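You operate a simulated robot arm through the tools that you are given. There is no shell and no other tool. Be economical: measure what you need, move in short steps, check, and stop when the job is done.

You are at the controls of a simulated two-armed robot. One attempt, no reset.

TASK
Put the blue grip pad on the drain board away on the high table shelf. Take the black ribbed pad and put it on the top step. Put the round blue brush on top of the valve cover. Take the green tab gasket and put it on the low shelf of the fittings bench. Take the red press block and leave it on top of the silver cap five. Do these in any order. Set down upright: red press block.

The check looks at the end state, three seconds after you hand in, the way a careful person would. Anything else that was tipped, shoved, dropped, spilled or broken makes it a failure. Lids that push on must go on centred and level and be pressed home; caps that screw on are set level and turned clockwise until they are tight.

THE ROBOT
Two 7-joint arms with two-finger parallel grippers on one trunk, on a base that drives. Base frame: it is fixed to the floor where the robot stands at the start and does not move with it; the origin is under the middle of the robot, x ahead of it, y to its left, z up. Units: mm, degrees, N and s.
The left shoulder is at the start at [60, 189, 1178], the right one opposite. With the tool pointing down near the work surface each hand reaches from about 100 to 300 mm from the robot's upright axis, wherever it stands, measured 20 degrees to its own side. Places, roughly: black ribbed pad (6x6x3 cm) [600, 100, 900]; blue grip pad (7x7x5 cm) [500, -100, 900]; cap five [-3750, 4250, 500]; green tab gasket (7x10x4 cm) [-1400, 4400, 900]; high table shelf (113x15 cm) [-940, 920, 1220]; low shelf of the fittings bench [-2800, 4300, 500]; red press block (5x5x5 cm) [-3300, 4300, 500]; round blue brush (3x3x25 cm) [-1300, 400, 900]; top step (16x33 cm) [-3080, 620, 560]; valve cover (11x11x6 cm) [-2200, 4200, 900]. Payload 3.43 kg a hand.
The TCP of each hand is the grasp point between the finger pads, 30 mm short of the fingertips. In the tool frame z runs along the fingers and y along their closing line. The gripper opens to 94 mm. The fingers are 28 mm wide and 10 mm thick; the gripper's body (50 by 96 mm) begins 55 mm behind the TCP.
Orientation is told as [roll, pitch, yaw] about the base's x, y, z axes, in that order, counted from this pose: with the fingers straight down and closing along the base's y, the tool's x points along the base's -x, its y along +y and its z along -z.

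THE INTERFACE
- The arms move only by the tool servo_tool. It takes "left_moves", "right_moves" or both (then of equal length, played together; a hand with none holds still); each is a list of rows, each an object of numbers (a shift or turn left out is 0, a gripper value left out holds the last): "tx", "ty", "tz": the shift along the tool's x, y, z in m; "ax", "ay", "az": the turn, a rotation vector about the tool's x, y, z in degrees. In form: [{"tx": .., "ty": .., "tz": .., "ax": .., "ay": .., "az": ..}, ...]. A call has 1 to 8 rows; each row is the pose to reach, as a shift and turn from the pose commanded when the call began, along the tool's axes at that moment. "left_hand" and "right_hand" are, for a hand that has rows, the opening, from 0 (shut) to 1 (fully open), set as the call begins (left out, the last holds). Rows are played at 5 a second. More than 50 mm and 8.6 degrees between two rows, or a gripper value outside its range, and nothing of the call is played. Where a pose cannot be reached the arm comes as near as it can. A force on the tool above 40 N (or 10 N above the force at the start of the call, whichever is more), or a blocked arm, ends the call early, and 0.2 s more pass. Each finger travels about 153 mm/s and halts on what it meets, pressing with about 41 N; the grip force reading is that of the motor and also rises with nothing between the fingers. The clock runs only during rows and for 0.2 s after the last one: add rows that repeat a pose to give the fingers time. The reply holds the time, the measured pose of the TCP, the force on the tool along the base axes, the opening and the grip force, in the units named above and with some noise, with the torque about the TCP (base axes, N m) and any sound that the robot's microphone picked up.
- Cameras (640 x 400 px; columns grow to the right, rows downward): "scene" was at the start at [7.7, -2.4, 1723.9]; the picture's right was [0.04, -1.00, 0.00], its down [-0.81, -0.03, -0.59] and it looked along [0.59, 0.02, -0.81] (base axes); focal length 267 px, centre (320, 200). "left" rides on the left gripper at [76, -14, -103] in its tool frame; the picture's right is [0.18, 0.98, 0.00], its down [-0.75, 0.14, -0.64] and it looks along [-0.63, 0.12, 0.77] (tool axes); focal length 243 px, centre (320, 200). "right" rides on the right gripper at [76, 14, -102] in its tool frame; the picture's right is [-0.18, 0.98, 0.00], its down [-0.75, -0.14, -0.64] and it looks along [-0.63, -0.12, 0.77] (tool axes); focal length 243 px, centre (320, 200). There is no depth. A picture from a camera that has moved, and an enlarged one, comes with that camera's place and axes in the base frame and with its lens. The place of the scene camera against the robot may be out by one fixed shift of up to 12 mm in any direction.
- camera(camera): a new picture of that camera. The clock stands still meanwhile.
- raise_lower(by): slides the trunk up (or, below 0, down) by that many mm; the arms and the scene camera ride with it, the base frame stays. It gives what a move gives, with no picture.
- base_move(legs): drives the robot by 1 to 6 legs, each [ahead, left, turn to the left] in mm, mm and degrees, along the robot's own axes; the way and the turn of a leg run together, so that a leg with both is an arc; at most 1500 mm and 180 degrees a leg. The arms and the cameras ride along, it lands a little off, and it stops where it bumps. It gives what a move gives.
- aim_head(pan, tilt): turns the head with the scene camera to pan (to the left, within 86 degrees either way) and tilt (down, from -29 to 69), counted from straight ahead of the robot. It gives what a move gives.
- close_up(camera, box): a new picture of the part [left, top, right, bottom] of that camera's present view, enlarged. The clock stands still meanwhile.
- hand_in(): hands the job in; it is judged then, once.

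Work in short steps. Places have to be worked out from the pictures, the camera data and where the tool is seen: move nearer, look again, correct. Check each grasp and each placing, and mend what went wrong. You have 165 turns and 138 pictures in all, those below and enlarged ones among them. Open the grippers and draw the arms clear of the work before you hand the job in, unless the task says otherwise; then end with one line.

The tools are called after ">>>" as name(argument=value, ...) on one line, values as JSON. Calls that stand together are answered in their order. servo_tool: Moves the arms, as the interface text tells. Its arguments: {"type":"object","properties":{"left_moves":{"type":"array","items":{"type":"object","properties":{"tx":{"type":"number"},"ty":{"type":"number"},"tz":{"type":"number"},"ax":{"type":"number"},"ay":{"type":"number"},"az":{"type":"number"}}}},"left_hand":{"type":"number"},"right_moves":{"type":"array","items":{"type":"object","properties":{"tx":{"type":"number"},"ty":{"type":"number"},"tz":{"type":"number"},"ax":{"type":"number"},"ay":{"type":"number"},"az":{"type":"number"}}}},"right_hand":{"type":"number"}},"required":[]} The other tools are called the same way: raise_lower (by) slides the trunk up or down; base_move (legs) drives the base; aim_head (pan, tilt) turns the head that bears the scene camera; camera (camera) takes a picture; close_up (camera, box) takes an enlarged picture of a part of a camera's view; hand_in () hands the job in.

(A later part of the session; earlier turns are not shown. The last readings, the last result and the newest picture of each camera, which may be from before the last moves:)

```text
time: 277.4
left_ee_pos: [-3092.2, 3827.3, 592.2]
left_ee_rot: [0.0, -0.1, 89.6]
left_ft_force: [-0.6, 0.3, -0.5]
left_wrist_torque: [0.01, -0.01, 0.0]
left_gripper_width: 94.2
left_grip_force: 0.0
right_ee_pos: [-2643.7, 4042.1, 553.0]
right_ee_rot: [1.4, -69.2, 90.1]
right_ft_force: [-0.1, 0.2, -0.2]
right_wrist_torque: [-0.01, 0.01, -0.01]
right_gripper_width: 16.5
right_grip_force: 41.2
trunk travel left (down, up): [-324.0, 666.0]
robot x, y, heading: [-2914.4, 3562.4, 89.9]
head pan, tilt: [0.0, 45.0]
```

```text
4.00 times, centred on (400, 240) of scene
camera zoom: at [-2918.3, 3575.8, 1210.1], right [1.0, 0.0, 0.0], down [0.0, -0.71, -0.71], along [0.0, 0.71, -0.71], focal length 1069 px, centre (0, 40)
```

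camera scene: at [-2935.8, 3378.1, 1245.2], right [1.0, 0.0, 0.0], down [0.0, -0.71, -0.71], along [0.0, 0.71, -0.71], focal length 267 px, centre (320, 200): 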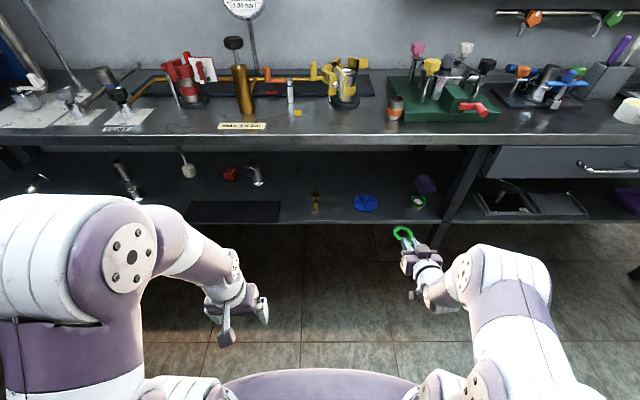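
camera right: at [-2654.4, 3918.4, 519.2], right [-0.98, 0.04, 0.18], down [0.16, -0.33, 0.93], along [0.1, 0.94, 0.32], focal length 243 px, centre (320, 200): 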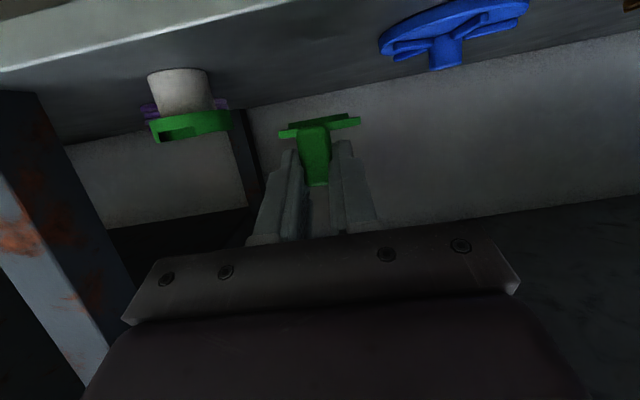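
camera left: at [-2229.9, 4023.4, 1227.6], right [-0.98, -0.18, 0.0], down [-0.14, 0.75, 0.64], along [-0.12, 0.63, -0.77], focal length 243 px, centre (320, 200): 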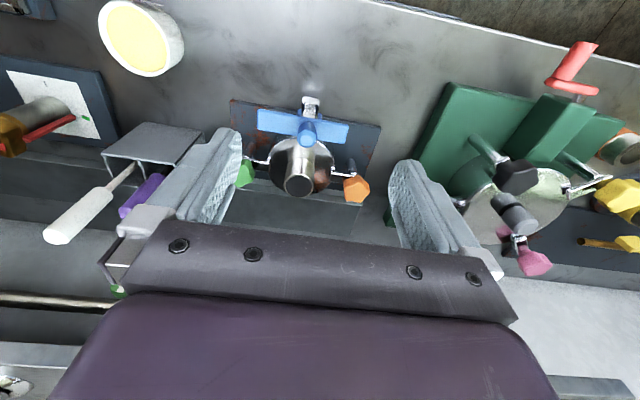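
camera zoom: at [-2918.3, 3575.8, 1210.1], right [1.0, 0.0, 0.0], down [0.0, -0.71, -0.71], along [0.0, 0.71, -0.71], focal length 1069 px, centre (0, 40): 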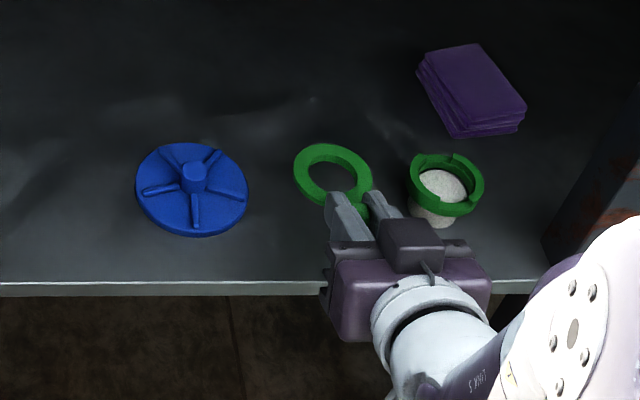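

The gasket is well over the free spot. I lower with the trunk in small steps, watching the force.

>>> raise_lower(by=-20)

>>> raise_lower(by=-4)

>>> raise_lower(by=-3)

>>> close_up(camera="right", box=[200, 60, 440, 200])

```text
time: 278.0
left_ee_pos: [-3092.4, 3826.2, 572.1]
left_ee_rot: [-0.1, -0.2, 89.7]
left_ft_force: [-0.1, 0.0, 0.1]
left_wrist_torque: [-0.03, 0.03, -0.02]
left_gripper_width: 93.7
left_grip_force: 0.1
right_ee_pos: [-2642.9, 4040.9, 533.4]
right_ee_rot: [1.3, -69.2, 90.0]
right_ft_force: [0.1, -0.4, -0.5]
right_wrist_torque: [0.01, 0.04, 0.0]
right_gripper_width: 16.5
right_grip_force: 41.3
trunk travel left (down, up): [-304.0, 686.0]
robot x, y, heading: [-2913.1, 3559.3, 89.7]
head pan, tilt: [0.0, 45.0]
```

```text
time: 278.6
left_ee_pos: [-3091.9, 3827.3, 567.8]
left_ee_rot: [0.0, -0.2, 89.7]
left_ft_force: [-0.6, 0.4, 0.1]
left_wrist_torque: [0.0, 0.01, 0.03]
left_gripper_width: 94.1
left_grip_force: 0.0
right_ee_pos: [-2643.6, 4042.8, 530.2]
right_ee_rot: [1.6, -69.1, 90.2]
right_ft_force: [-0.6, -0.1, -0.5]
right_wrist_torque: [-0.02, -0.01, 0.0]
right_gripper_width: 16.8
right_grip_force: 40.9
trunk travel left (down, up): [-300.0, 690.0]
robot x, y, heading: [-2911.3, 3557.6, 89.9]
head pan, tilt: [0.0, 45.0]
```

```text
time: 279.1
left_ee_pos: [-3093.1, 3826.8, 564.2]
left_ee_rot: [0.0, -0.2, 89.7]
left_ft_force: [-0.4, -0.4, 0.3]
left_wrist_torque: [0.02, 0.01, 0.0]
left_gripper_width: 93.9
left_grip_force: 0.0
right_ee_pos: [-2642.6, 4042.0, 526.8]
right_ee_rot: [1.3, -69.2, 90.0]
right_ft_force: [-0.2, 0.2, -1.3]
right_wrist_torque: [-0.01, 0.02, 0.0]
right_gripper_width: 16.6
right_grip_force: 41.4
trunk travel left (down, up): [-297.0, 693.0]
robot x, y, heading: [-2908.9, 3561.7, 89.6]
head pan, tilt: [0.0, 45.0]
```

```text
2.67 times, centred on (320, 130) of right
camera zoom: at [-2654.4, 3918.1, 492.4], right [-0.98, 0.04, 0.18], down [0.16, -0.33, 0.93], along [0.1, 0.94, 0.32], focal length 647 px, centre (320, 387)
```

zoom: 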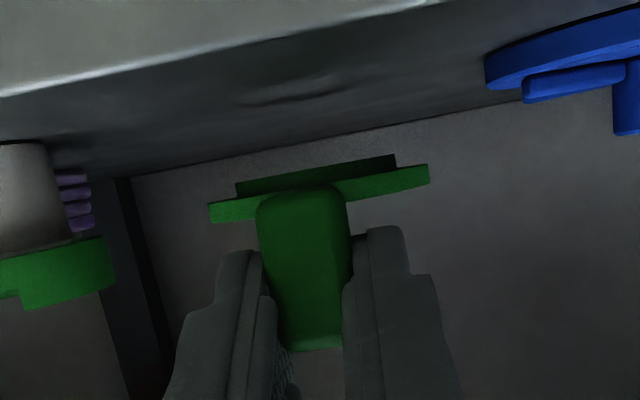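

The ring is still about 22 mm above the shelf (shelf z≈470). I continue down in steps.

>>> raise_lower(by=-15)

>>> raise_lower(by=-4)

>>> raise_lower(by=-3)

>>> close_up(camera="right", box=[200, 60, 440, 200])

```text
time: 279.7
left_ee_pos: [-3092.4, 3826.6, 549.7]
left_ee_rot: [0.0, -0.2, 89.6]
left_ft_force: [-0.1, 0.0, -0.5]
left_wrist_torque: [0.0, -0.03, -0.01]
left_gripper_width: 93.8
left_grip_force: 0.0
right_ee_pos: [-2642.9, 4041.0, 511.5]
right_ee_rot: [1.4, -69.2, 90.1]
right_ft_force: [0.4, -0.1, -0.5]
right_wrist_torque: [-0.03, -0.04, 0.02]
right_gripper_width: 16.7
right_grip_force: 41.4
trunk travel left (down, up): [-282.0, 708.0]
robot x, y, heading: [-2910.8, 3558.3, 89.8]
head pan, tilt: [0.0, 45.0]
```

```text
time: 280.2
left_ee_pos: [-3091.7, 3827.1, 546.4]
left_ee_rot: [0.0, -0.2, 89.7]
left_ft_force: [-0.2, -0.4, 0.5]
left_wrist_torque: [-0.03, 0.03, -0.02]
left_gripper_width: 93.9
left_grip_force: 0.1
right_ee_pos: [-2644.0, 4043.0, 508.0]
right_ee_rot: [1.4, -69.2, 90.1]
right_ft_force: [-0.1, -0.6, -0.3]
right_wrist_torque: [0.0, 0.0, -0.02]
right_gripper_width: 16.6
right_grip_force: 41.3
trunk travel left (down, up): [-278.0, 712.0]
robot x, y, heading: [-2912.6, 3559.2, 90.2]
head pan, tilt: [0.0, 45.0]
```

```text
time: 280.8
left_ee_pos: [-3091.2, 3827.3, 542.4]
left_ee_rot: [0.1, -0.3, 89.6]
left_ft_force: [-0.7, 0.0, 0.0]
left_wrist_torque: [-0.01, 0.0, -0.02]
left_gripper_width: 94.3
left_grip_force: 0.1
right_ee_pos: [-2642.6, 4041.6, 505.6]
right_ee_rot: [1.4, -69.1, 90.1]
right_ft_force: [0.2, 0.6, 0.8]
right_wrist_torque: [0.02, -0.02, 0.02]
right_gripper_width: 16.7
right_grip_force: 41.0
trunk travel left (down, up): [-275.0, 715.0]
robot x, y, heading: [-2911.9, 3554.2, 89.6]
head pan, tilt: [0.0, 45.0]
```

```text
2.67 times, centred on (320, 130) of right
camera zoom: at [-2654.4, 3918.1, 470.4], right [-0.98, 0.04, 0.18], down [0.16, -0.33, 0.93], along [0.1, 0.94, 0.32], focal length 647 px, centre (320, 387)
```

zoom: 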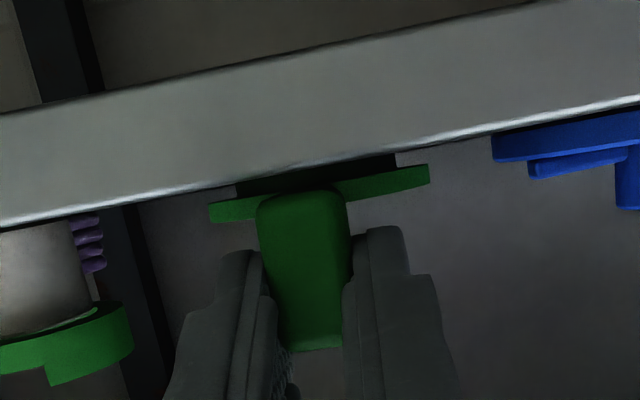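

The ring is almost on the shelf. I go down 2 more, open, and back straight out.

>>> raise_lower(by=-2)

>>> servo_tool(right_moves=[{}, {}], right_hand=0.35)

>>> close_up(camera="right", box=[200, 60, 440, 200])

```text
time: 281.3
left_ee_pos: [-3093.2, 3826.4, 541.4]
left_ee_rot: [0.1, -0.3, 89.7]
left_ft_force: [0.0, -0.5, -0.2]
left_wrist_torque: [0.01, -0.02, 0.0]
left_gripper_width: 93.9
left_grip_force: 0.0
right_ee_pos: [-2643.7, 4042.0, 502.9]
right_ee_rot: [1.4, -69.4, 90.2]
right_ft_force: [-0.1, -2.9, 7.3]
right_wrist_torque: [0.31, -0.01, 0.01]
right_gripper_width: 16.3
right_grip_force: 41.5
trunk travel left (down, up): [-273.0, 717.0]
robot x, y, heading: [-2914.9, 3556.0, 89.9]
head pan, tilt: [0.0, 45.0]
```

```text
time: 281.9
left_ee_pos: [-3092.6, 3827.3, 541.1]
left_ee_rot: [0.1, -0.2, 89.7]
left_ft_force: [-0.7, 0.8, -0.5]
left_wrist_torque: [0.0, -0.04, 0.01]
left_gripper_width: 94.2
left_grip_force: 0.1
right_ee_pos: [-2642.9, 4043.1, 503.2]
right_ee_rot: [1.4, -69.2, 90.0]
right_ft_force: [-0.4, 0.2, -0.6]
right_wrist_torque: [0.01, 0.03, 0.02]
right_gripper_width: 33.0
right_grip_force: 0.1
trunk travel left (down, up): [-273.0, 717.0]
robot x, y, heading: [-2911.9, 3556.1, 89.3]
head pan, tilt: [0.0, 45.0]
```

```text
2.67 times, centred on (320, 130) of right
camera zoom: at [-2654.5, 3918.1, 468.4], right [-0.98, 0.04, 0.18], down [0.16, -0.33, 0.93], along [0.1, 0.94, 0.32], focal length 647 px, centre (320, 387)
```

zoom: 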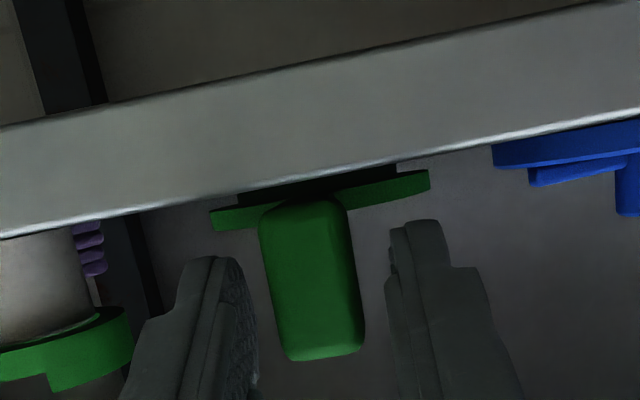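

The gasket stands on the low shelf. I back out, then fold the right arm away and look toward the red block.

>>> base_move(legs=[[-260, 0, 0.5], [0, 240, 0]])

>>> servo_tool(right_moves=[{"ay": 8}, {"ay": 16}, {"ay": 24}, {"ay": 32}, {"ay": 40}, {"ay": 48}, {"ay": 56}, {"ay": 64}])

>>> servo_tool(right_moves=[{"tx": 0.045}, {"tx": 0.09}, {"tx": 0.135}, {"tx": 0.18}, {"tx": 0.225}, {"tx": 0.26}, {"tx": 0.26}], right_hand=0.5)

>>> camera(camera="scene")

```text
time: 285.1
left_ee_pos: [-3337.1, 3562.2, 540.1]
left_ee_rot: [0.0, -0.2, 90.3]
left_ft_force: [0.8, 0.4, -0.2]
left_wrist_torque: [0.05, 0.02, -0.02]
left_gripper_width: 94.3
left_grip_force: 0.0
right_ee_pos: [-2890.8, 3780.6, 502.4]
right_ee_rot: [1.4, -69.2, 90.7]
right_ft_force: [-0.8, -0.1, 0.2]
right_wrist_torque: [0.01, 0.01, -0.02]
right_gripper_width: 33.0
right_grip_force: 0.1
trunk travel left (down, up): [-273.0, 717.0]
robot x, y, heading: [-3157.9, 3297.3, 90.6]
head pan, tilt: [0.0, 45.0]
```

```text
time: 286.9
left_ee_pos: [-3335.6, 3562.6, 539.4]
left_ee_rot: [0.0, -0.1, 90.3]
left_ft_force: [-0.1, -0.2, -0.4]
left_wrist_torque: [-0.02, 0.0, -0.01]
left_gripper_width: 94.1
left_grip_force: 0.1
right_ee_pos: [-2889.8, 3780.7, 501.8]
right_ee_rot: [0.7, -5.0, 91.9]
right_ft_force: [0.5, -0.6, 0.0]
right_wrist_torque: [0.02, 0.05, -0.02]
right_gripper_width: 33.1
right_grip_force: 0.1
right hand out of reach, approached as far as the arm can: row 6, 7
trunk travel left (down, up): [-273.0, 717.0]
robot x, y, heading: [-3152.4, 3294.0, 90.4]
head pan, tilt: [0.0, 45.0]
```

```text
time: 288.6
left_ee_pos: [-3337.0, 3562.0, 540.8]
left_ee_rot: [0.0, -0.3, 90.3]
left_ft_force: [1.1, 0.1, 0.0]
left_wrist_torque: [0.02, 0.03, 0.02]
left_gripper_width: 93.8
left_grip_force: 0.0
right_ee_pos: [-2880.9, 3522.9, 477.9]
right_ee_rot: [0.5, -5.2, 92.0]
right_ft_force: [0.7, 0.4, 0.8]
right_wrist_torque: [0.0, 0.01, -0.01]
right_gripper_width: 46.8
right_grip_force: 0.1
trunk travel left (down, up): [-273.0, 717.0]
robot x, y, heading: [-3156.2, 3296.9, 90.4]
head pan, tilt: [0.0, 45.0]
```

```text
25 pictures are left
camera scene: at [-3160.3, 3311.4, 1159.1], right [1.0, 0.01, 0.0], down [0.0, -0.71, -0.71], along [0.0, 0.71, -0.71], focal length 267 px, centre (320, 200)
```

scene: 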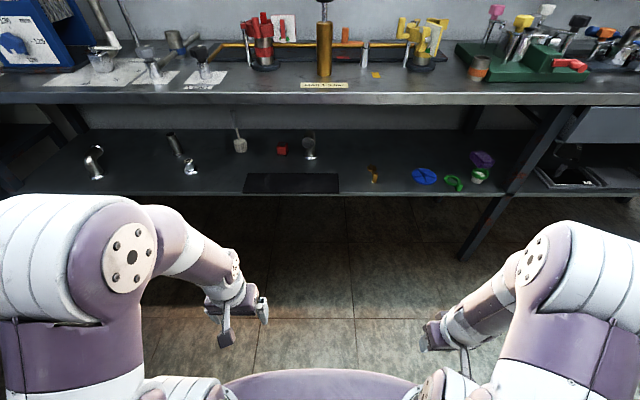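

The red block is at (282,150). I enlarge the left part of the low shelf to find it and cap five.

>>> close_up(camera="scene", box=[60, 110, 340, 200])

```text
2.29 times, centred on (200, 155) of scene
camera zoom: at [-3160.3, 3311.4, 1159.1], right [1.0, 0.01, 0.0], down [0.0, -0.71, -0.71], along [0.0, 0.71, -0.71], focal length 611 px, centre (594, 303)
```

zoom: 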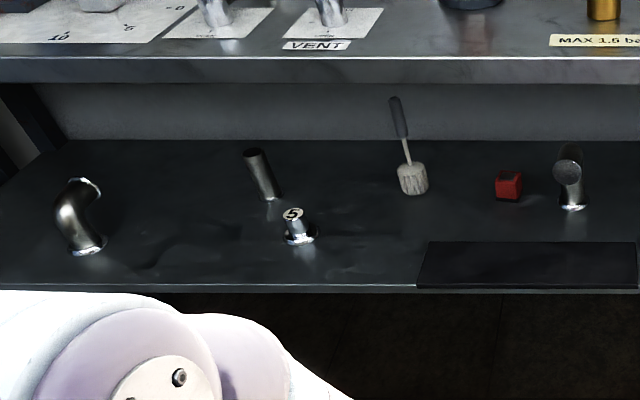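

Cap five is at about [-3683, 4160] with its top near z=520, and the red block is at about [-3324, 4291]. I extend the left hand and pitch it 45° for reaching under the bench.

>>> servo_tool(left_moves=[{"tx": -0.047}, {"tx": -0.094}, {"tx": -0.141}, {"tx": -0.188}, {"tx": -0.235}, {"tx": -0.235, "ay": -8}, {"tx": -0.235, "ay": -16}, {"tx": -0.235, "ay": -24}], left_hand=1)

>>> servo_tool(left_moves=[{"ay": -8}, {"ay": -16}, {"ay": -24}, {"ay": -24}])

>>> camera(camera="left")

```text
time: 290.4
left_ee_pos: [-3338.5, 3796.7, 542.5]
left_ee_rot: [0.0, -24.4, 90.3]
left_ft_force: [1.0, -0.5, -0.6]
left_wrist_torque: [0.0, -0.03, 0.0]
left_gripper_width: 94.0
left_grip_force: 0.1
right_ee_pos: [-2881.1, 3522.6, 477.6]
right_ee_rot: [0.5, -5.2, 92.1]
right_ft_force: [-0.1, -0.6, 0.0]
right_wrist_torque: [0.01, -0.03, 0.01]
right_gripper_width: 46.8
right_grip_force: 0.0
trunk travel left (down, up): [-273.0, 717.0]
robot x, y, heading: [-3153.6, 3293.2, 90.1]
head pan, tilt: [0.0, 45.0]
```

```text
time: 291.4
left_ee_pos: [-3331.3, 3794.4, 535.6]
left_ee_rot: [-2.1, -38.5, 90.4]
left_ft_force: [0.9, -0.1, -0.4]
left_wrist_torque: [-0.04, -0.01, 0.03]
left_gripper_width: 93.9
left_grip_force: 0.2
left hand out of reach, approached as far as the arm can: row 2, 3
right_ee_pos: [-2881.0, 3523.1, 478.0]
right_ee_rot: [0.5, -5.2, 92.0]
right_ft_force: [-0.2, -0.6, 0.8]
right_wrist_torque: [0.02, -0.02, 0.01]
right_gripper_width: 46.9
right_grip_force: 0.2
trunk travel left (down, up): [-273.0, 717.0]
robot x, y, heading: [-3152.5, 3296.1, 90.7]
head pan, tilt: [0.0, 45.0]
```

```text
23 pictures are left
camera left: at [-3319.4, 3671.3, 567.7], right [-0.98, -0.13, -0.14], down [-0.16, 0.19, 0.97], along [-0.1, 0.97, -0.21], focal length 243 px, centre (320, 200)
```

left: 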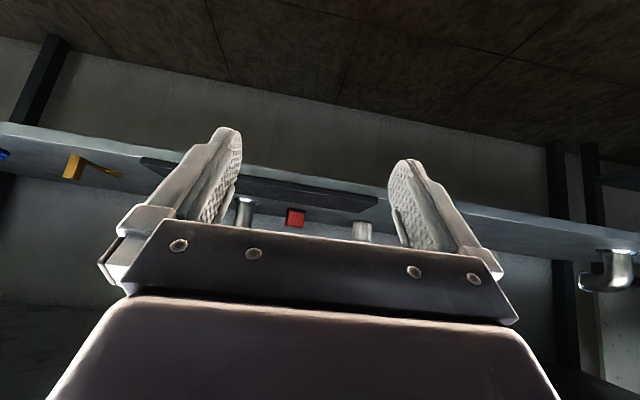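

The hand reached 38° of pitch. I check how the forearm sits before driving it under the bench.

>>> camera(camera="scene")

```text
22 pictures are left
camera scene: at [-3160.3, 3311.6, 1159.1], right [1.0, 0.01, 0.0], down [0.0, -0.71, -0.71], along [0.0, 0.71, -0.71], focal length 267 px, centre (320, 200)
```

scene: 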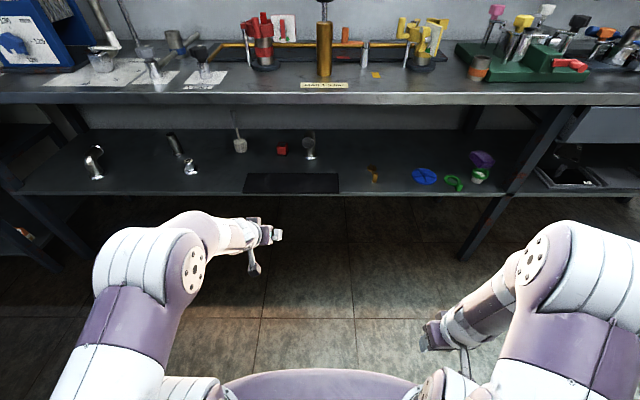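

The elbow is about as high as the bench's underside. I lower the trunk 130 and raise the left hand relative to it, so the elbow passes under.

>>> raise_lower(by=-130)

>>> servo_tool(left_moves=[{"tx": -0.021, "tz": -0.025}, {"tx": -0.042, "tz": -0.05}, {"tx": -0.062, "tz": -0.075}, {"tx": -0.072, "tz": -0.087}, {"tx": -0.072, "tz": -0.087}])

>>> camera(camera="scene")

```text
time: 292.9
left_ee_pos: [-3331.3, 3793.7, 404.7]
left_ee_rot: [-2.0, -38.5, 90.3]
left_ft_force: [0.0, 0.7, -0.5]
left_wrist_torque: [-0.01, 0.05, -0.02]
left_gripper_width: 94.3
left_grip_force: 0.1
right_ee_pos: [-2880.8, 3522.2, 347.9]
right_ee_rot: [0.5, -5.3, 91.9]
right_ft_force: [-0.8, -0.6, 0.6]
right_wrist_torque: [0.01, -0.02, 0.01]
right_gripper_width: 47.2
right_grip_force: 0.0
trunk travel left (down, up): [-143.0, 847.0]
robot x, y, heading: [-3154.5, 3295.6, 90.3]
head pan, tilt: [0.0, 45.0]
```

```text
time: 294.1
left_ee_pos: [-3333.8, 3797.9, 515.8]
left_ee_rot: [-2.1, -38.4, 90.4]
left_ft_force: [0.1, -0.8, -0.8]
left_wrist_torque: [-0.01, -0.01, 0.03]
left_gripper_width: 94.0
left_grip_force: 0.1
left hand out of reach, approached as far as the arm can: row 4
right_ee_pos: [-2880.6, 3523.2, 347.9]
right_ee_rot: [0.5, -5.3, 91.9]
right_ft_force: [-0.2, -0.2, -0.7]
right_wrist_torque: [0.01, 0.01, -0.01]
right_gripper_width: 47.1
right_grip_force: 0.0
trunk travel left (down, up): [-143.0, 847.0]
robot x, y, heading: [-3155.8, 3293.1, 90.3]
head pan, tilt: [0.0, 45.0]
```

```text
21 pictures are left
camera scene: at [-3160.3, 3311.5, 1029.1], right [1.0, 0.01, 0.0], down [0.0, -0.71, -0.71], along [0.0, 0.71, -0.71], focal length 267 px, centre (320, 200)
```

scene: 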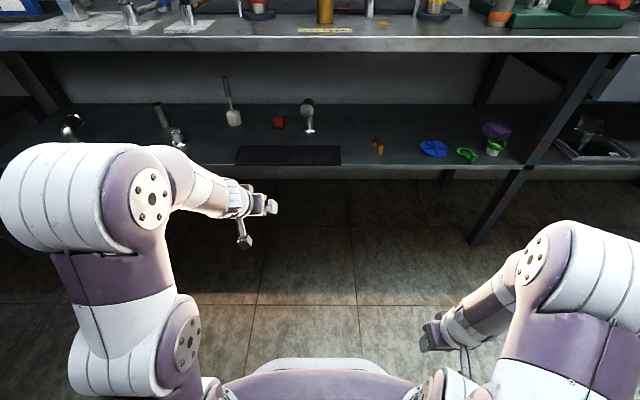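

The elbow stays high unless the arm is nearly straight. I back off, raise the trunk again, and stretch the left arm far forward and low, so the elbow will remain in front of the bench.

>>> base_move(legs=[[-200, 0, 0]])

>>> raise_lower(by=120)

>>> servo_tool(left_moves=[{"tx": -0.012, "tz": 0.043}, {"tx": -0.024, "tz": 0.086}, {"tx": -0.036, "tz": 0.129}, {"tx": -0.048, "tz": 0.172}, {"tx": -0.06, "tz": 0.214}, {"tx": -0.06, "tz": 0.214, "ay": -8}, {"tx": -0.06, "tz": 0.214, "ay": -16}, {"tx": -0.06, "tz": 0.214, "ay": -22}])

>>> camera(camera="scene")

```text
time: 295.8
left_ee_pos: [-3330.8, 3611.7, 516.4]
left_ee_rot: [-2.0, -38.5, 90.2]
left_ft_force: [0.3, -0.8, -0.3]
left_wrist_torque: [-0.02, 0.0, 0.03]
left_gripper_width: 93.8
left_grip_force: 0.1
right_ee_pos: [-2879.8, 3335.0, 347.8]
right_ee_rot: [0.5, -5.2, 91.9]
right_ft_force: [0.3, 0.1, 0.4]
right_wrist_torque: [-0.01, -0.04, 0.01]
right_gripper_width: 47.1
right_grip_force: 0.0
trunk travel left (down, up): [-143.0, 847.0]
robot x, y, heading: [-3150.4, 3107.1, 90.3]
head pan, tilt: [0.0, 45.0]
stopped in leg 1: the robot was blocked; the commanded pose is now the measured one
```

```text
time: 297.3
left_ee_pos: [-3331.1, 3612.0, 636.9]
left_ee_rot: [-2.0, -38.7, 90.2]
left_ft_force: [0.5, 0.5, 0.1]
left_wrist_torque: [0.03, 0.0, 0.02]
left_gripper_width: 93.9
left_grip_force: 0.0
right_ee_pos: [-2880.2, 3334.3, 468.1]
right_ee_rot: [0.5, -5.3, 91.9]
right_ft_force: [0.2, 0.1, 0.3]
right_wrist_torque: [-0.04, -0.02, -0.01]
right_gripper_width: 47.0
right_grip_force: 0.1
trunk travel left (down, up): [-263.0, 727.0]
robot x, y, heading: [-3153.3, 3106.9, 90.4]
head pan, tilt: [0.0, 45.0]
```

```text
time: 299.1
left_ee_pos: [-3277.6, 3793.5, 512.3]
left_ee_rot: [-5.2, -60.4, 95.5]
left_ft_force: [-0.6, 3.3, 2.7]
left_wrist_torque: [-0.32, -0.02, -0.01]
left_gripper_width: 94.0
left_grip_force: 0.0
left hand out of reach, approached as far as the arm can: row 4, 6, 7, 8
right_ee_pos: [-2882.4, 3336.2, 467.4]
right_ee_rot: [0.4, -5.0, 91.9]
right_ft_force: [0.3, 1.5, -1.2]
right_wrist_torque: [-0.03, -0.06, 0.01]
right_gripper_width: 46.8
right_grip_force: 0.0
trunk travel left (down, up): [-263.0, 727.0]
robot x, y, heading: [-3150.8, 3109.2, 90.1]
head pan, tilt: [0.0, 45.0]
```

```text
20 pictures are left
camera scene: at [-3160.7, 3126.3, 1148.6], right [1.0, 0.0, 0.0], down [0.0, -0.71, -0.71], along [0.0, 0.71, -0.71], focal length 267 px, centre (320, 200)
```

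scene: 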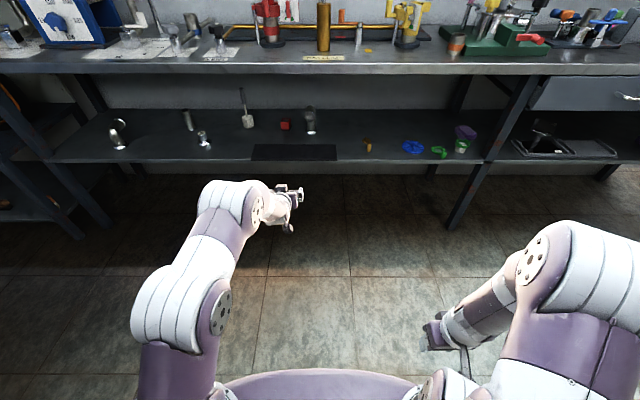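

Now the arm is stretched: TCP 684 ahead, pitch 60°, elbow top around z=740, which clears the bench. I drive in part way, shifted left 46, and look through the left camera.

>>> base_move(legs=[[0, 46, 0], [370, 0, 0]])

>>> camera(camera="left")

```text
time: 301.4
left_ee_pos: [-3330.1, 4015.4, 509.2]
left_ee_rot: [-4.5, -59.1, 95.7]
left_ft_force: [4.8, -32.7, 23.6]
left_wrist_torque: [-0.49, 1.01, 1.51]
left_gripper_width: 91.7
left_grip_force: 0.0
right_ee_pos: [-2930.2, 3569.9, 469.3]
right_ee_rot: [0.5, -5.5, 92.4]
right_ft_force: [0.4, 0.3, 0.3]
right_wrist_torque: [-0.02, 0.0, -0.02]
right_gripper_width: 46.7
right_grip_force: 0.1
trunk travel left (down, up): [-263.0, 727.0]
robot x, y, heading: [-3203.1, 3343.9, 90.6]
head pan, tilt: [0.0, 45.0]
stopped in leg 2: the force on the tool passed its limit at 262 N (the readings are from after the stop); the commanded pose is now the measured one
```

```text
19 pictures are left
camera left: at [-3310.5, 3888.4, 496.2], right [-0.97, -0.12, -0.2], down [-0.18, -0.17, 0.97], along [-0.15, 0.98, 0.15], focal length 243 px, centre (320, 200)
```

left: 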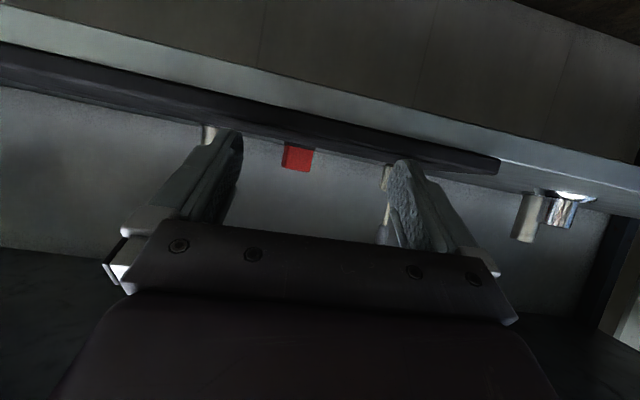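

The fingertips struck the front of the dark slab lying on the shelf. I back off, raise 35 to pass over it, and go in again.

>>> base_move(legs=[[-70, 0, -0.5]])

>>> raise_lower(by=38)

>>> base_move(legs=[[230, 0, 0]])

>>> camera(camera="left")

```text
time: 302.4
left_ee_pos: [-3323.8, 3948.9, 504.9]
left_ee_rot: [-4.8, -58.8, 95.3]
left_ft_force: [0.2, 0.0, 0.0]
left_wrist_torque: [0.02, 0.01, 0.0]
left_gripper_width: 93.9
left_grip_force: 0.0
right_ee_pos: [-2927.6, 3499.1, 469.2]
right_ee_rot: [0.5, -5.2, 92.0]
right_ft_force: [-0.9, -0.5, -0.2]
right_wrist_torque: [0.01, 0.01, 0.0]
right_gripper_width: 47.0
right_grip_force: 0.0
trunk travel left (down, up): [-263.0, 727.0]
robot x, y, heading: [-3201.3, 3275.6, 90.3]
head pan, tilt: [0.0, 45.0]
```

```text
time: 303.2
left_ee_pos: [-3324.0, 3949.1, 542.6]
left_ee_rot: [-4.5, -58.8, 95.4]
left_ft_force: [-0.1, 0.0, -0.2]
left_wrist_torque: [0.0, 0.02, 0.0]
left_gripper_width: 94.1
left_grip_force: 0.0
right_ee_pos: [-2927.9, 3501.3, 506.2]
right_ee_rot: [0.5, -5.1, 91.9]
right_ft_force: [0.3, -0.1, 0.3]
right_wrist_torque: [0.01, -0.01, 0.0]
right_gripper_width: 47.2
right_grip_force: 0.1
trunk travel left (down, up): [-301.0, 689.0]
robot x, y, heading: [-3199.8, 3274.0, 90.6]
head pan, tilt: [0.0, 45.0]
```

```text
time: 304.9
left_ee_pos: [-3324.1, 4178.7, 543.2]
left_ee_rot: [-4.6, -58.8, 95.3]
left_ft_force: [0.2, 0.8, -0.4]
left_wrist_torque: [-0.01, -0.02, -0.02]
left_gripper_width: 94.3
left_grip_force: 0.1
right_ee_pos: [-2930.1, 3728.6, 505.5]
right_ee_rot: [0.5, -5.0, 91.8]
right_ft_force: [-1.0, 0.4, 0.5]
right_wrist_torque: [-0.02, 0.01, -0.05]
right_gripper_width: 47.2
right_grip_force: 0.1
trunk travel left (down, up): [-301.0, 689.0]
robot x, y, heading: [-3200.3, 3500.6, 90.4]
head pan, tilt: [0.0, 45.0]
```

```text
18 pictures are left
camera left: at [-3306.5, 4051.4, 530.3], right [-0.97, -0.12, -0.2], down [-0.18, -0.16, 0.97], along [-0.15, 0.98, 0.14], focal length 243 px, centre (320, 200)
```

left: 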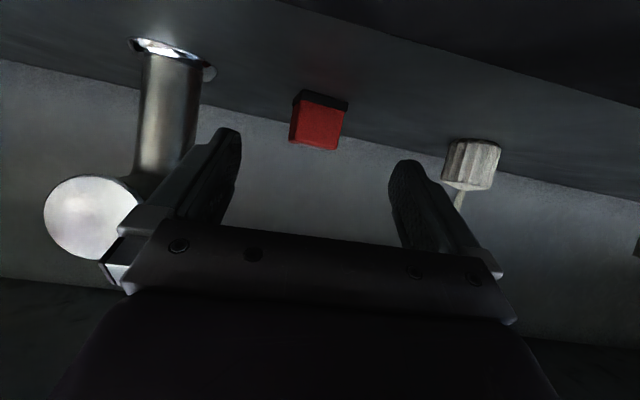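

The block is dead ahead: x≈-3324, front face y≈4268. I go 110 further, then lower 33 and check.

>>> base_move(legs=[[110, 0, 0]])

>>> raise_lower(by=-33)

>>> camera(camera="left")

```text
time: 306.1
left_ee_pos: [-3323.7, 4252.2, 535.1]
left_ee_rot: [-4.0, -57.8, 94.5]
left_ft_force: [-0.4, 0.1, 0.7]
left_wrist_torque: [0.01, 0.01, 0.0]
left_gripper_width: 94.0
left_grip_force: 0.0
right_ee_pos: [-2930.3, 3812.8, 506.9]
right_ee_rot: [0.6, -5.6, 92.1]
right_ft_force: [0.1, -0.3, -0.5]
right_wrist_torque: [0.03, -0.01, -0.02]
right_gripper_width: 47.0
right_grip_force: 0.0
trunk travel left (down, up): [-301.0, 689.0]
robot x, y, heading: [-3202.3, 3589.0, 90.6]
head pan, tilt: [0.0, 45.0]
stopped in leg 1: the robot was blocked; the commanded pose is now the measured one
```

```text
time: 306.7
left_ee_pos: [-3324.6, 4258.3, 510.2]
left_ee_rot: [-4.1, -57.7, 94.6]
left_ft_force: [-0.1, -9.3, 11.0]
left_wrist_torque: [-1.92, -0.15, -0.19]
left_gripper_width: 94.1
left_grip_force: 0.0
right_ee_pos: [-2929.2, 3816.3, 480.9]
right_ee_rot: [0.5, -5.3, 91.9]
right_ft_force: [0.4, -0.1, 0.1]
right_wrist_torque: [0.01, 0.01, 0.0]
right_gripper_width: 47.0
right_grip_force: 0.0
trunk travel left (down, up): [-275.0, 715.0]
robot x, y, heading: [-3204.0, 3589.9, 90.5]
head pan, tilt: [0.0, 45.0]
stopped: the force on the tool passed its limit at 45 N (the readings are from after the stop); the commanded pose is now the measured one
```

```text
17 pictures are left
camera left: at [-3306.8, 4131.4, 499.6], right [-0.97, -0.12, -0.19], down [-0.18, -0.14, 0.97], along [-0.14, 0.98, 0.12], focal length 243 px, centre (320, 200)
```

left: 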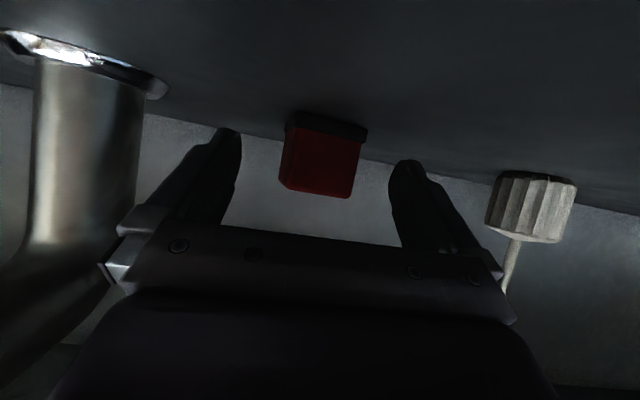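

The forearm met the bench, and when I lowered, the camera touched the slab. With the arm 20 mm lower now the elbow may pass, so I lift 5 and advance another 36.

>>> raise_lower(by=5)

>>> base_move(legs=[[36, 0, 0]])

```text
time: 307.2
left_ee_pos: [-3324.0, 4259.5, 513.1]
left_ee_rot: [-4.2, -57.6, 94.5]
left_ft_force: [0.0, 0.8, -0.4]
left_wrist_torque: [0.02, 0.05, 0.0]
left_gripper_width: 94.2
left_grip_force: 0.0
right_ee_pos: [-2930.3, 3817.8, 484.6]
right_ee_rot: [0.5, -5.2, 92.0]
right_ft_force: [-0.2, -0.7, 0.7]
right_wrist_torque: [0.01, 0.01, 0.01]
right_gripper_width: 47.0
right_grip_force: 0.0
trunk travel left (down, up): [-280.0, 710.0]
robot x, y, heading: [-3203.3, 3588.2, 90.3]
head pan, tilt: [0.0, 45.0]
```

```text
time: 308.2
left_ee_pos: [-3326.2, 4280.6, 508.3]
left_ee_rot: [-3.8, -56.9, 94.3]
left_ft_force: [-6.2, -0.5, 76.5]
left_wrist_torque: [-11.57, -0.86, -0.82]
left_gripper_width: 93.8
left_grip_force: 0.0
right_ee_pos: [-2931.0, 3845.0, 486.8]
right_ee_rot: [0.4, -5.4, 92.1]
right_ft_force: [0.3, 0.5, -0.5]
right_wrist_torque: [0.02, 0.01, -0.03]
right_gripper_width: 47.0
right_grip_force: 0.0
trunk travel left (down, up): [-280.0, 710.0]
robot x, y, heading: [-3205.2, 3621.8, 90.6]
head pan, tilt: [0.0, 45.0]
stopped in leg 1: the robot was blocked; the commanded pose is now the measured one
```

The TCP is at y=4281, close enough to the block's centre. I close on it here.

>>> servo_tool(left_moves=[{}, {}, {}, {}], left_hand=0)

>>> camera(camera="left")

```text
time: 309.2
left_ee_pos: [-3324.7, 4279.1, 508.1]
left_ee_rot: [-3.8, -57.0, 94.4]
left_ft_force: [-2.5, 12.9, 64.1]
left_wrist_torque: [-9.15, -0.84, -0.06]
left_gripper_width: 50.0
left_grip_force: 41.3
right_ee_pos: [-2930.2, 3845.0, 486.9]
right_ee_rot: [0.4, -5.5, 92.2]
right_ft_force: [0.0, 0.4, 0.3]
right_wrist_torque: [-0.03, 0.05, 0.0]
right_gripper_width: 47.0
right_grip_force: 0.0
trunk travel left (down, up): [-280.0, 710.0]
robot x, y, heading: [-3205.0, 3616.7, 90.7]
head pan, tilt: [0.0, 45.0]
```

```text
16 pictures are left
camera left: at [-3307.6, 4152.5, 499.2], right [-0.97, -0.12, -0.19], down [-0.17, -0.13, 0.98], along [-0.14, 0.98, 0.11], focal length 243 px, centre (320, 200)
```

left: 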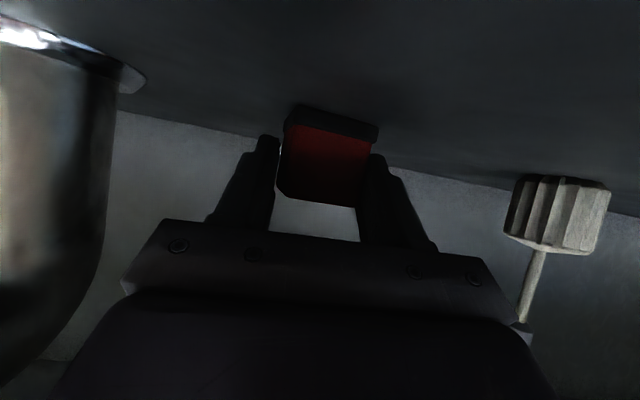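

The block is held at 50 mm. I back out 45, raise 35 to clear the slab, then withdraw fully.

>>> base_move(legs=[[-45, 0, 0]])

>>> raise_lower(by=36)

>>> base_move(legs=[[-300, 0, -0.5]])

>>> camera(camera="left")

>>> camera(camera="scene")

```text
time: 310.1
left_ee_pos: [-3325.3, 4236.3, 506.9]
left_ee_rot: [-3.6, -56.8, 94.1]
left_ft_force: [0.2, -12.9, 31.1]
left_wrist_torque: [-2.7, 0.07, -0.38]
left_gripper_width: 48.3
left_grip_force: 41.7
right_ee_pos: [-2929.7, 3801.1, 486.8]
right_ee_rot: [0.5, -5.4, 92.3]
right_ft_force: [-0.3, -1.2, 0.2]
right_wrist_torque: [0.0, 0.0, -0.01]
right_gripper_width: 46.9
right_grip_force: 0.1
trunk travel left (down, up): [-280.0, 710.0]
robot x, y, heading: [-3204.7, 3577.1, 90.6]
head pan, tilt: [0.0, 45.0]
```

```text
time: 310.9
left_ee_pos: [-3323.7, 4237.6, 539.8]
left_ee_rot: [-3.6, -56.5, 94.0]
left_ft_force: [-0.6, -0.1, -0.7]
left_wrist_torque: [-0.05, -0.02, 0.0]
left_gripper_width: 48.3
left_grip_force: 41.0
right_ee_pos: [-2930.4, 3803.8, 521.0]
right_ee_rot: [0.6, -5.2, 92.2]
right_ft_force: [-0.7, 0.3, -0.7]
right_wrist_torque: [0.0, 0.02, 0.03]
right_gripper_width: 47.0
right_grip_force: 0.1
trunk travel left (down, up): [-316.0, 674.0]
robot x, y, heading: [-3201.2, 3576.6, 90.7]
head pan, tilt: [0.0, 45.0]
```

```text
time: 312.9
left_ee_pos: [-3318.4, 3941.0, 540.8]
left_ee_rot: [-3.7, -56.5, 93.6]
left_ft_force: [0.8, -0.9, -0.1]
left_wrist_torque: [-0.06, -0.03, 0.01]
left_gripper_width: 46.2
left_grip_force: 40.5
right_ee_pos: [-2925.9, 3504.2, 520.7]
right_ee_rot: [0.6, -5.1, 91.8]
right_ft_force: [0.5, 0.2, 0.3]
right_wrist_torque: [-0.01, 0.0, 0.01]
right_gripper_width: 47.1
right_grip_force: 0.1
trunk travel left (down, up): [-316.0, 674.0]
robot x, y, heading: [-3197.2, 3278.0, 90.1]
head pan, tilt: [0.0, 45.0]
```

```text
15 pictures are left
camera left: at [-3301.2, 3814.3, 532.7], right [-0.98, -0.11, -0.19], down [-0.17, -0.12, 0.98], along [-0.13, 0.99, 0.1], focal length 243 px, centre (320, 200)
```

left: 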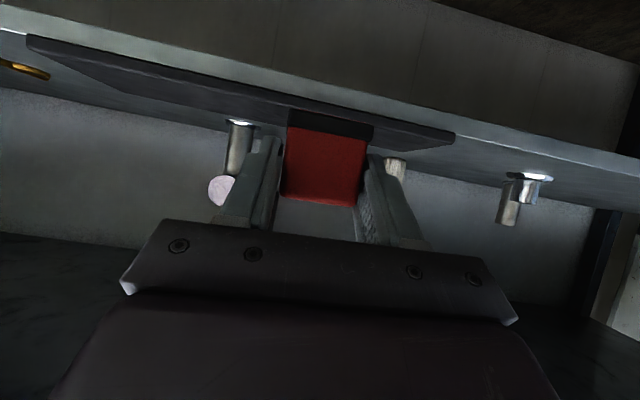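

```text
14 pictures are left
camera scene: at [-3206.3, 3293.4, 1202.1], right [1.0, 0.0, 0.0], down [0.0, -0.71, -0.71], along [0.0, 0.71, -0.71], focal length 267 px, centre (320, 200)
```

scene: 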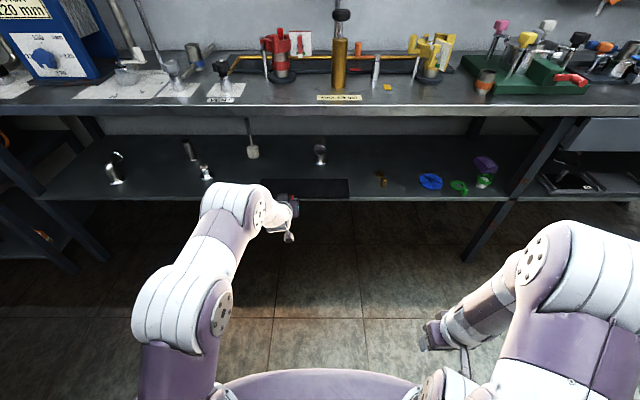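

The block is held but the grip narrowed slightly (46 mm), so I must move gently. I enlarge cap five to fix its position.

>>> close_up(camera="scene", box=[160, 120, 260, 200])

```text
5.00 times, centred on (210, 160) of scene
camera zoom: at [-3206.3, 3293.4, 1202.1], right [1.0, 0.0, 0.0], down [0.0, -0.71, -0.71], along [0.0, 0.71, -0.71], focal length 1336 px, centre (870, 400)
```

zoom: 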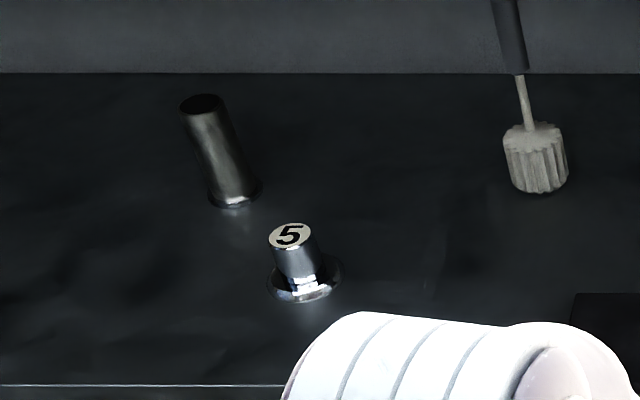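

The block has slid about 20 mm toward the fingertips, so the grip is precarious. I'll set it on the dark slab just ahead, regrip it deeper, and then go on.

>>> base_move(legs=[[114, 0, 0]])

>>> raise_lower(by=-7)

>>> camera(camera="left")

```text
time: 314.1
left_ee_pos: [-3317.0, 4056.3, 539.4]
left_ee_rot: [-3.6, -56.5, 93.7]
left_ft_force: [-0.2, -0.1, -2.2]
left_wrist_torque: [-0.02, 0.02, 0.02]
left_gripper_width: 45.8
left_grip_force: 41.3
right_ee_pos: [-2926.3, 3617.4, 520.0]
right_ee_rot: [0.6, -5.1, 91.8]
right_ft_force: [0.3, 0.1, 0.4]
right_wrist_torque: [-0.01, 0.0, -0.02]
right_gripper_width: 47.0
right_grip_force: 0.1
trunk travel left (down, up): [-316.0, 674.0]
robot x, y, heading: [-3199.7, 3391.1, 90.2]
head pan, tilt: [0.0, 45.0]
```

```text
time: 314.7
left_ee_pos: [-3317.4, 4057.4, 532.5]
left_ee_rot: [-3.6, -56.6, 93.6]
left_ft_force: [0.5, 0.5, -0.4]
left_wrist_torque: [-0.04, 0.02, -0.02]
left_gripper_width: 45.6
left_grip_force: 41.0
right_ee_pos: [-2926.2, 3618.5, 513.6]
right_ee_rot: [0.6, -5.1, 91.8]
right_ft_force: [-0.2, 0.0, 0.0]
right_wrist_torque: [-0.01, 0.01, 0.02]
right_gripper_width: 47.2
right_grip_force: 0.1
trunk travel left (down, up): [-309.0, 681.0]
robot x, y, heading: [-3199.9, 3390.2, 90.3]
head pan, tilt: [0.0, 45.0]
```

```text
12 pictures are left
camera left: at [-3301.3, 3929.1, 525.5], right [-0.98, -0.11, -0.19], down [-0.17, -0.12, 0.98], along [-0.13, 0.99, 0.1], focal length 243 px, centre (320, 200)
```

left: 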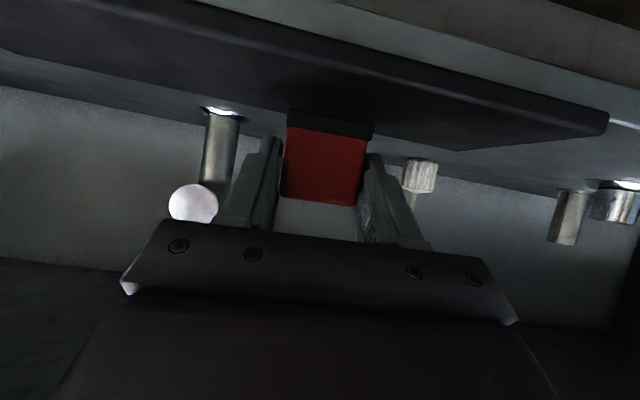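

The block is above the slab. I lower in small steps until it touches.

>>> raise_lower(by=-7)

>>> raise_lower(by=-4)

>>> raise_lower(by=-4)

```text
time: 315.2
left_ee_pos: [-3316.5, 4055.9, 526.0]
left_ee_rot: [-3.6, -56.6, 93.8]
left_ft_force: [0.2, 0.0, -0.4]
left_wrist_torque: [0.01, -0.01, -0.04]
left_gripper_width: 45.8
left_grip_force: 41.6
right_ee_pos: [-2927.2, 3618.3, 507.0]
right_ee_rot: [0.5, -5.2, 91.8]
right_ft_force: [0.4, 0.7, 0.6]
right_wrist_torque: [0.03, 0.01, 0.01]
right_gripper_width: 47.1
right_grip_force: 0.0
trunk travel left (down, up): [-302.0, 688.0]
robot x, y, heading: [-3201.0, 3390.1, 90.2]
head pan, tilt: [0.0, 45.0]
```

```text
time: 315.8
left_ee_pos: [-3316.7, 4057.1, 520.9]
left_ee_rot: [-3.6, -56.6, 93.8]
left_ft_force: [0.2, 0.2, 0.1]
left_wrist_torque: [-0.04, 0.02, 0.02]
left_gripper_width: 45.7
left_grip_force: 41.5
right_ee_pos: [-2925.9, 3619.0, 502.7]
right_ee_rot: [0.5, -5.2, 91.9]
right_ft_force: [-1.2, -0.4, 0.5]
right_wrist_torque: [-0.01, 0.0, 0.01]
right_gripper_width: 46.9
right_grip_force: 0.0
trunk travel left (down, up): [-298.0, 692.0]
robot x, y, heading: [-3201.5, 3391.7, 90.2]
head pan, tilt: [0.0, 45.0]
```

```text
time: 316.3
left_ee_pos: [-3316.8, 4056.6, 520.1]
left_ee_rot: [-3.6, -56.8, 93.7]
left_ft_force: [-0.7, -1.4, 7.2]
left_wrist_torque: [0.19, 0.19, 0.06]
left_gripper_width: 45.8
left_grip_force: 41.0
right_ee_pos: [-2926.5, 3618.7, 499.6]
right_ee_rot: [0.5, -5.2, 91.8]
right_ft_force: [0.0, 0.1, -0.4]
right_wrist_torque: [-0.01, 0.02, 0.01]
right_gripper_width: 47.2
right_grip_force: 0.0
trunk travel left (down, up): [-294.0, 696.0]
robot x, y, heading: [-3199.3, 3391.9, 90.1]
head pan, tilt: [0.0, 45.0]
```

It touched at TCP z≈520. I open, advance 36 mm so the block sits deep between the pads, and regrip.

>>> servo_tool(left_moves=[{}, {}, {}], left_hand=0.85)

>>> base_move(legs=[[38, -3, 0]])

>>> servo_tool(left_moves=[{}, {}, {}, {}], left_hand=0)

>>> raise_lower(by=40)

>>> camera(camera="left")

```text
time: 317.1
left_ee_pos: [-3317.2, 4056.8, 517.3]
left_ee_rot: [-3.6, -56.6, 93.7]
left_ft_force: [0.6, 0.0, -0.5]
left_wrist_torque: [0.01, -0.02, 0.01]
left_gripper_width: 80.1
left_grip_force: 0.1
right_ee_pos: [-2926.7, 3617.8, 499.6]
right_ee_rot: [0.5, -5.3, 91.8]
right_ft_force: [0.1, 0.2, -0.5]
right_wrist_torque: [0.01, 0.0, 0.02]
right_gripper_width: 46.8
right_grip_force: 0.0
trunk travel left (down, up): [-294.0, 696.0]
robot x, y, heading: [-3203.8, 3395.1, 90.3]
head pan, tilt: [0.0, 45.0]
```

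```text
time: 317.9
left_ee_pos: [-3312.8, 4094.7, 518.7]
left_ee_rot: [-3.5, -56.5, 93.6]
left_ft_force: [0.4, -0.2, -0.9]
left_wrist_torque: [0.03, -0.02, -0.02]
left_gripper_width: 79.9
left_grip_force: 0.0
right_ee_pos: [-2922.7, 3656.5, 497.6]
right_ee_rot: [0.5, -5.3, 91.7]
right_ft_force: [0.1, -0.1, 0.4]
right_wrist_torque: [0.04, 0.02, -0.03]
right_gripper_width: 47.0
right_grip_force: 0.0
trunk travel left (down, up): [-294.0, 696.0]
robot x, y, heading: [-3200.3, 3434.0, 90.3]
head pan, tilt: [0.0, 45.0]
```

```text
time: 318.9
left_ee_pos: [-3314.9, 4095.1, 516.9]
left_ee_rot: [-3.7, -56.6, 93.7]
left_ft_force: [-1.2, -0.5, 4.1]
left_wrist_torque: [-0.07, -0.05, -0.03]
left_gripper_width: 45.4
left_grip_force: 40.6
right_ee_pos: [-2923.9, 3656.5, 499.9]
right_ee_rot: [0.6, -5.2, 91.8]
right_ft_force: [0.0, -0.7, 0.2]
right_wrist_torque: [0.0, 0.01, 0.0]
right_gripper_width: 46.8
right_grip_force: 0.1
trunk travel left (down, up): [-294.0, 696.0]
robot x, y, heading: [-3202.2, 3429.8, 90.1]
head pan, tilt: [0.0, 45.0]
```

```text
time: 319.8
left_ee_pos: [-3314.4, 4094.8, 557.2]
left_ee_rot: [-3.7, -56.5, 93.5]
left_ft_force: [-0.5, 0.3, -0.6]
left_wrist_torque: [0.03, -0.03, -0.02]
left_gripper_width: 45.6
left_grip_force: 40.4
right_ee_pos: [-2924.6, 3656.8, 538.2]
right_ee_rot: [0.3, -5.1, 91.7]
right_ft_force: [-0.1, -0.4, -0.4]
right_wrist_torque: [0.02, -0.01, 0.01]
right_gripper_width: 46.8
right_grip_force: 0.1
trunk travel left (down, up): [-334.0, 656.0]
robot x, y, heading: [-3198.6, 3426.8, 89.9]
head pan, tilt: [0.0, 45.0]
```

```text
11 pictures are left
camera left: at [-3298.1, 3967.6, 550.2], right [-0.98, -0.11, -0.19], down [-0.17, -0.12, 0.98], along [-0.13, 0.99, 0.1], focal length 243 px, centre (320, 200)
```

left: 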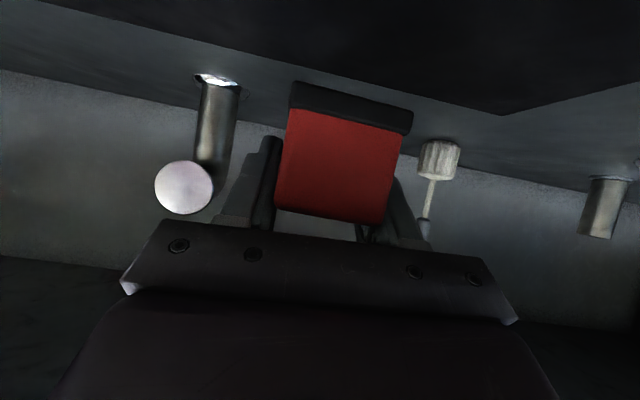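

Now the block sits deep in the grip; its bottom is 36 mm below the TCP. I back 70, move left 365, and raise to clear the cap top.

>>> base_move(legs=[[-70, 0, 0], [0, 362, 0]])

>>> raise_lower(by=28)

>>> camera(camera="left")

>>> close_up(camera="scene", box=[220, 110, 360, 210])

```text
time: 322.7
left_ee_pos: [-3672.2, 4022.6, 558.4]
left_ee_rot: [-3.6, -56.5, 93.9]
left_ft_force: [0.3, 0.1, -1.4]
left_wrist_torque: [0.03, 0.0, 0.0]
left_gripper_width: 45.3
left_grip_force: 41.4
right_ee_pos: [-3282.0, 3587.1, 538.8]
right_ee_rot: [0.5, -5.2, 92.0]
right_ft_force: [-0.1, 0.6, -1.1]
right_wrist_torque: [-0.01, 0.0, 0.0]
right_gripper_width: 47.1
right_grip_force: 0.1
trunk travel left (down, up): [-334.0, 656.0]
robot x, y, heading: [-3557.4, 3359.6, 90.2]
head pan, tilt: [0.0, 45.0]
```

```text
time: 323.4
left_ee_pos: [-3673.4, 4022.9, 585.0]
left_ee_rot: [-3.6, -56.5, 93.8]
left_ft_force: [0.3, 0.2, -1.7]
left_wrist_torque: [0.0, -0.01, 0.01]
left_gripper_width: 45.4
left_grip_force: 41.0
right_ee_pos: [-3280.6, 3586.1, 566.3]
right_ee_rot: [0.5, -5.2, 91.9]
right_ft_force: [-0.1, -0.3, -1.0]
right_wrist_torque: [0.01, -0.01, -0.01]
right_gripper_width: 47.0
right_grip_force: 0.1
trunk travel left (down, up): [-362.0, 628.0]
robot x, y, heading: [-3555.8, 3356.9, 90.4]
head pan, tilt: [0.0, 45.0]
```

```text
10 pictures are left
camera left: at [-3656.6, 3895.9, 578.2], right [-0.98, -0.12, -0.19], down [-0.17, -0.12, 0.98], along [-0.14, 0.99, 0.1], focal length 243 px, centre (320, 200)
```

left: 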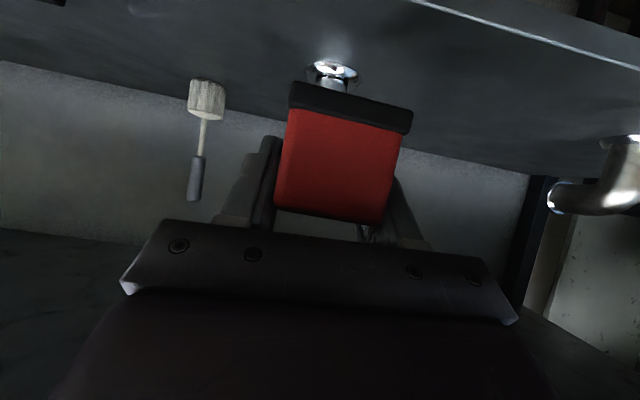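

```text
4.00 times, centred on (290, 160) of scene
camera zoom: at [-3560.5, 3375.7, 1248.1], right [1.0, 0.01, 0.0], down [0.0, -0.71, -0.71], along [0.0, 0.71, -0.71], focal length 1069 px, centre (440, 360)
```

zoom: 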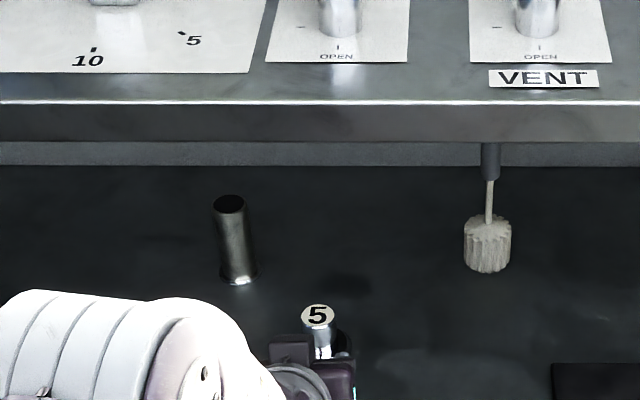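

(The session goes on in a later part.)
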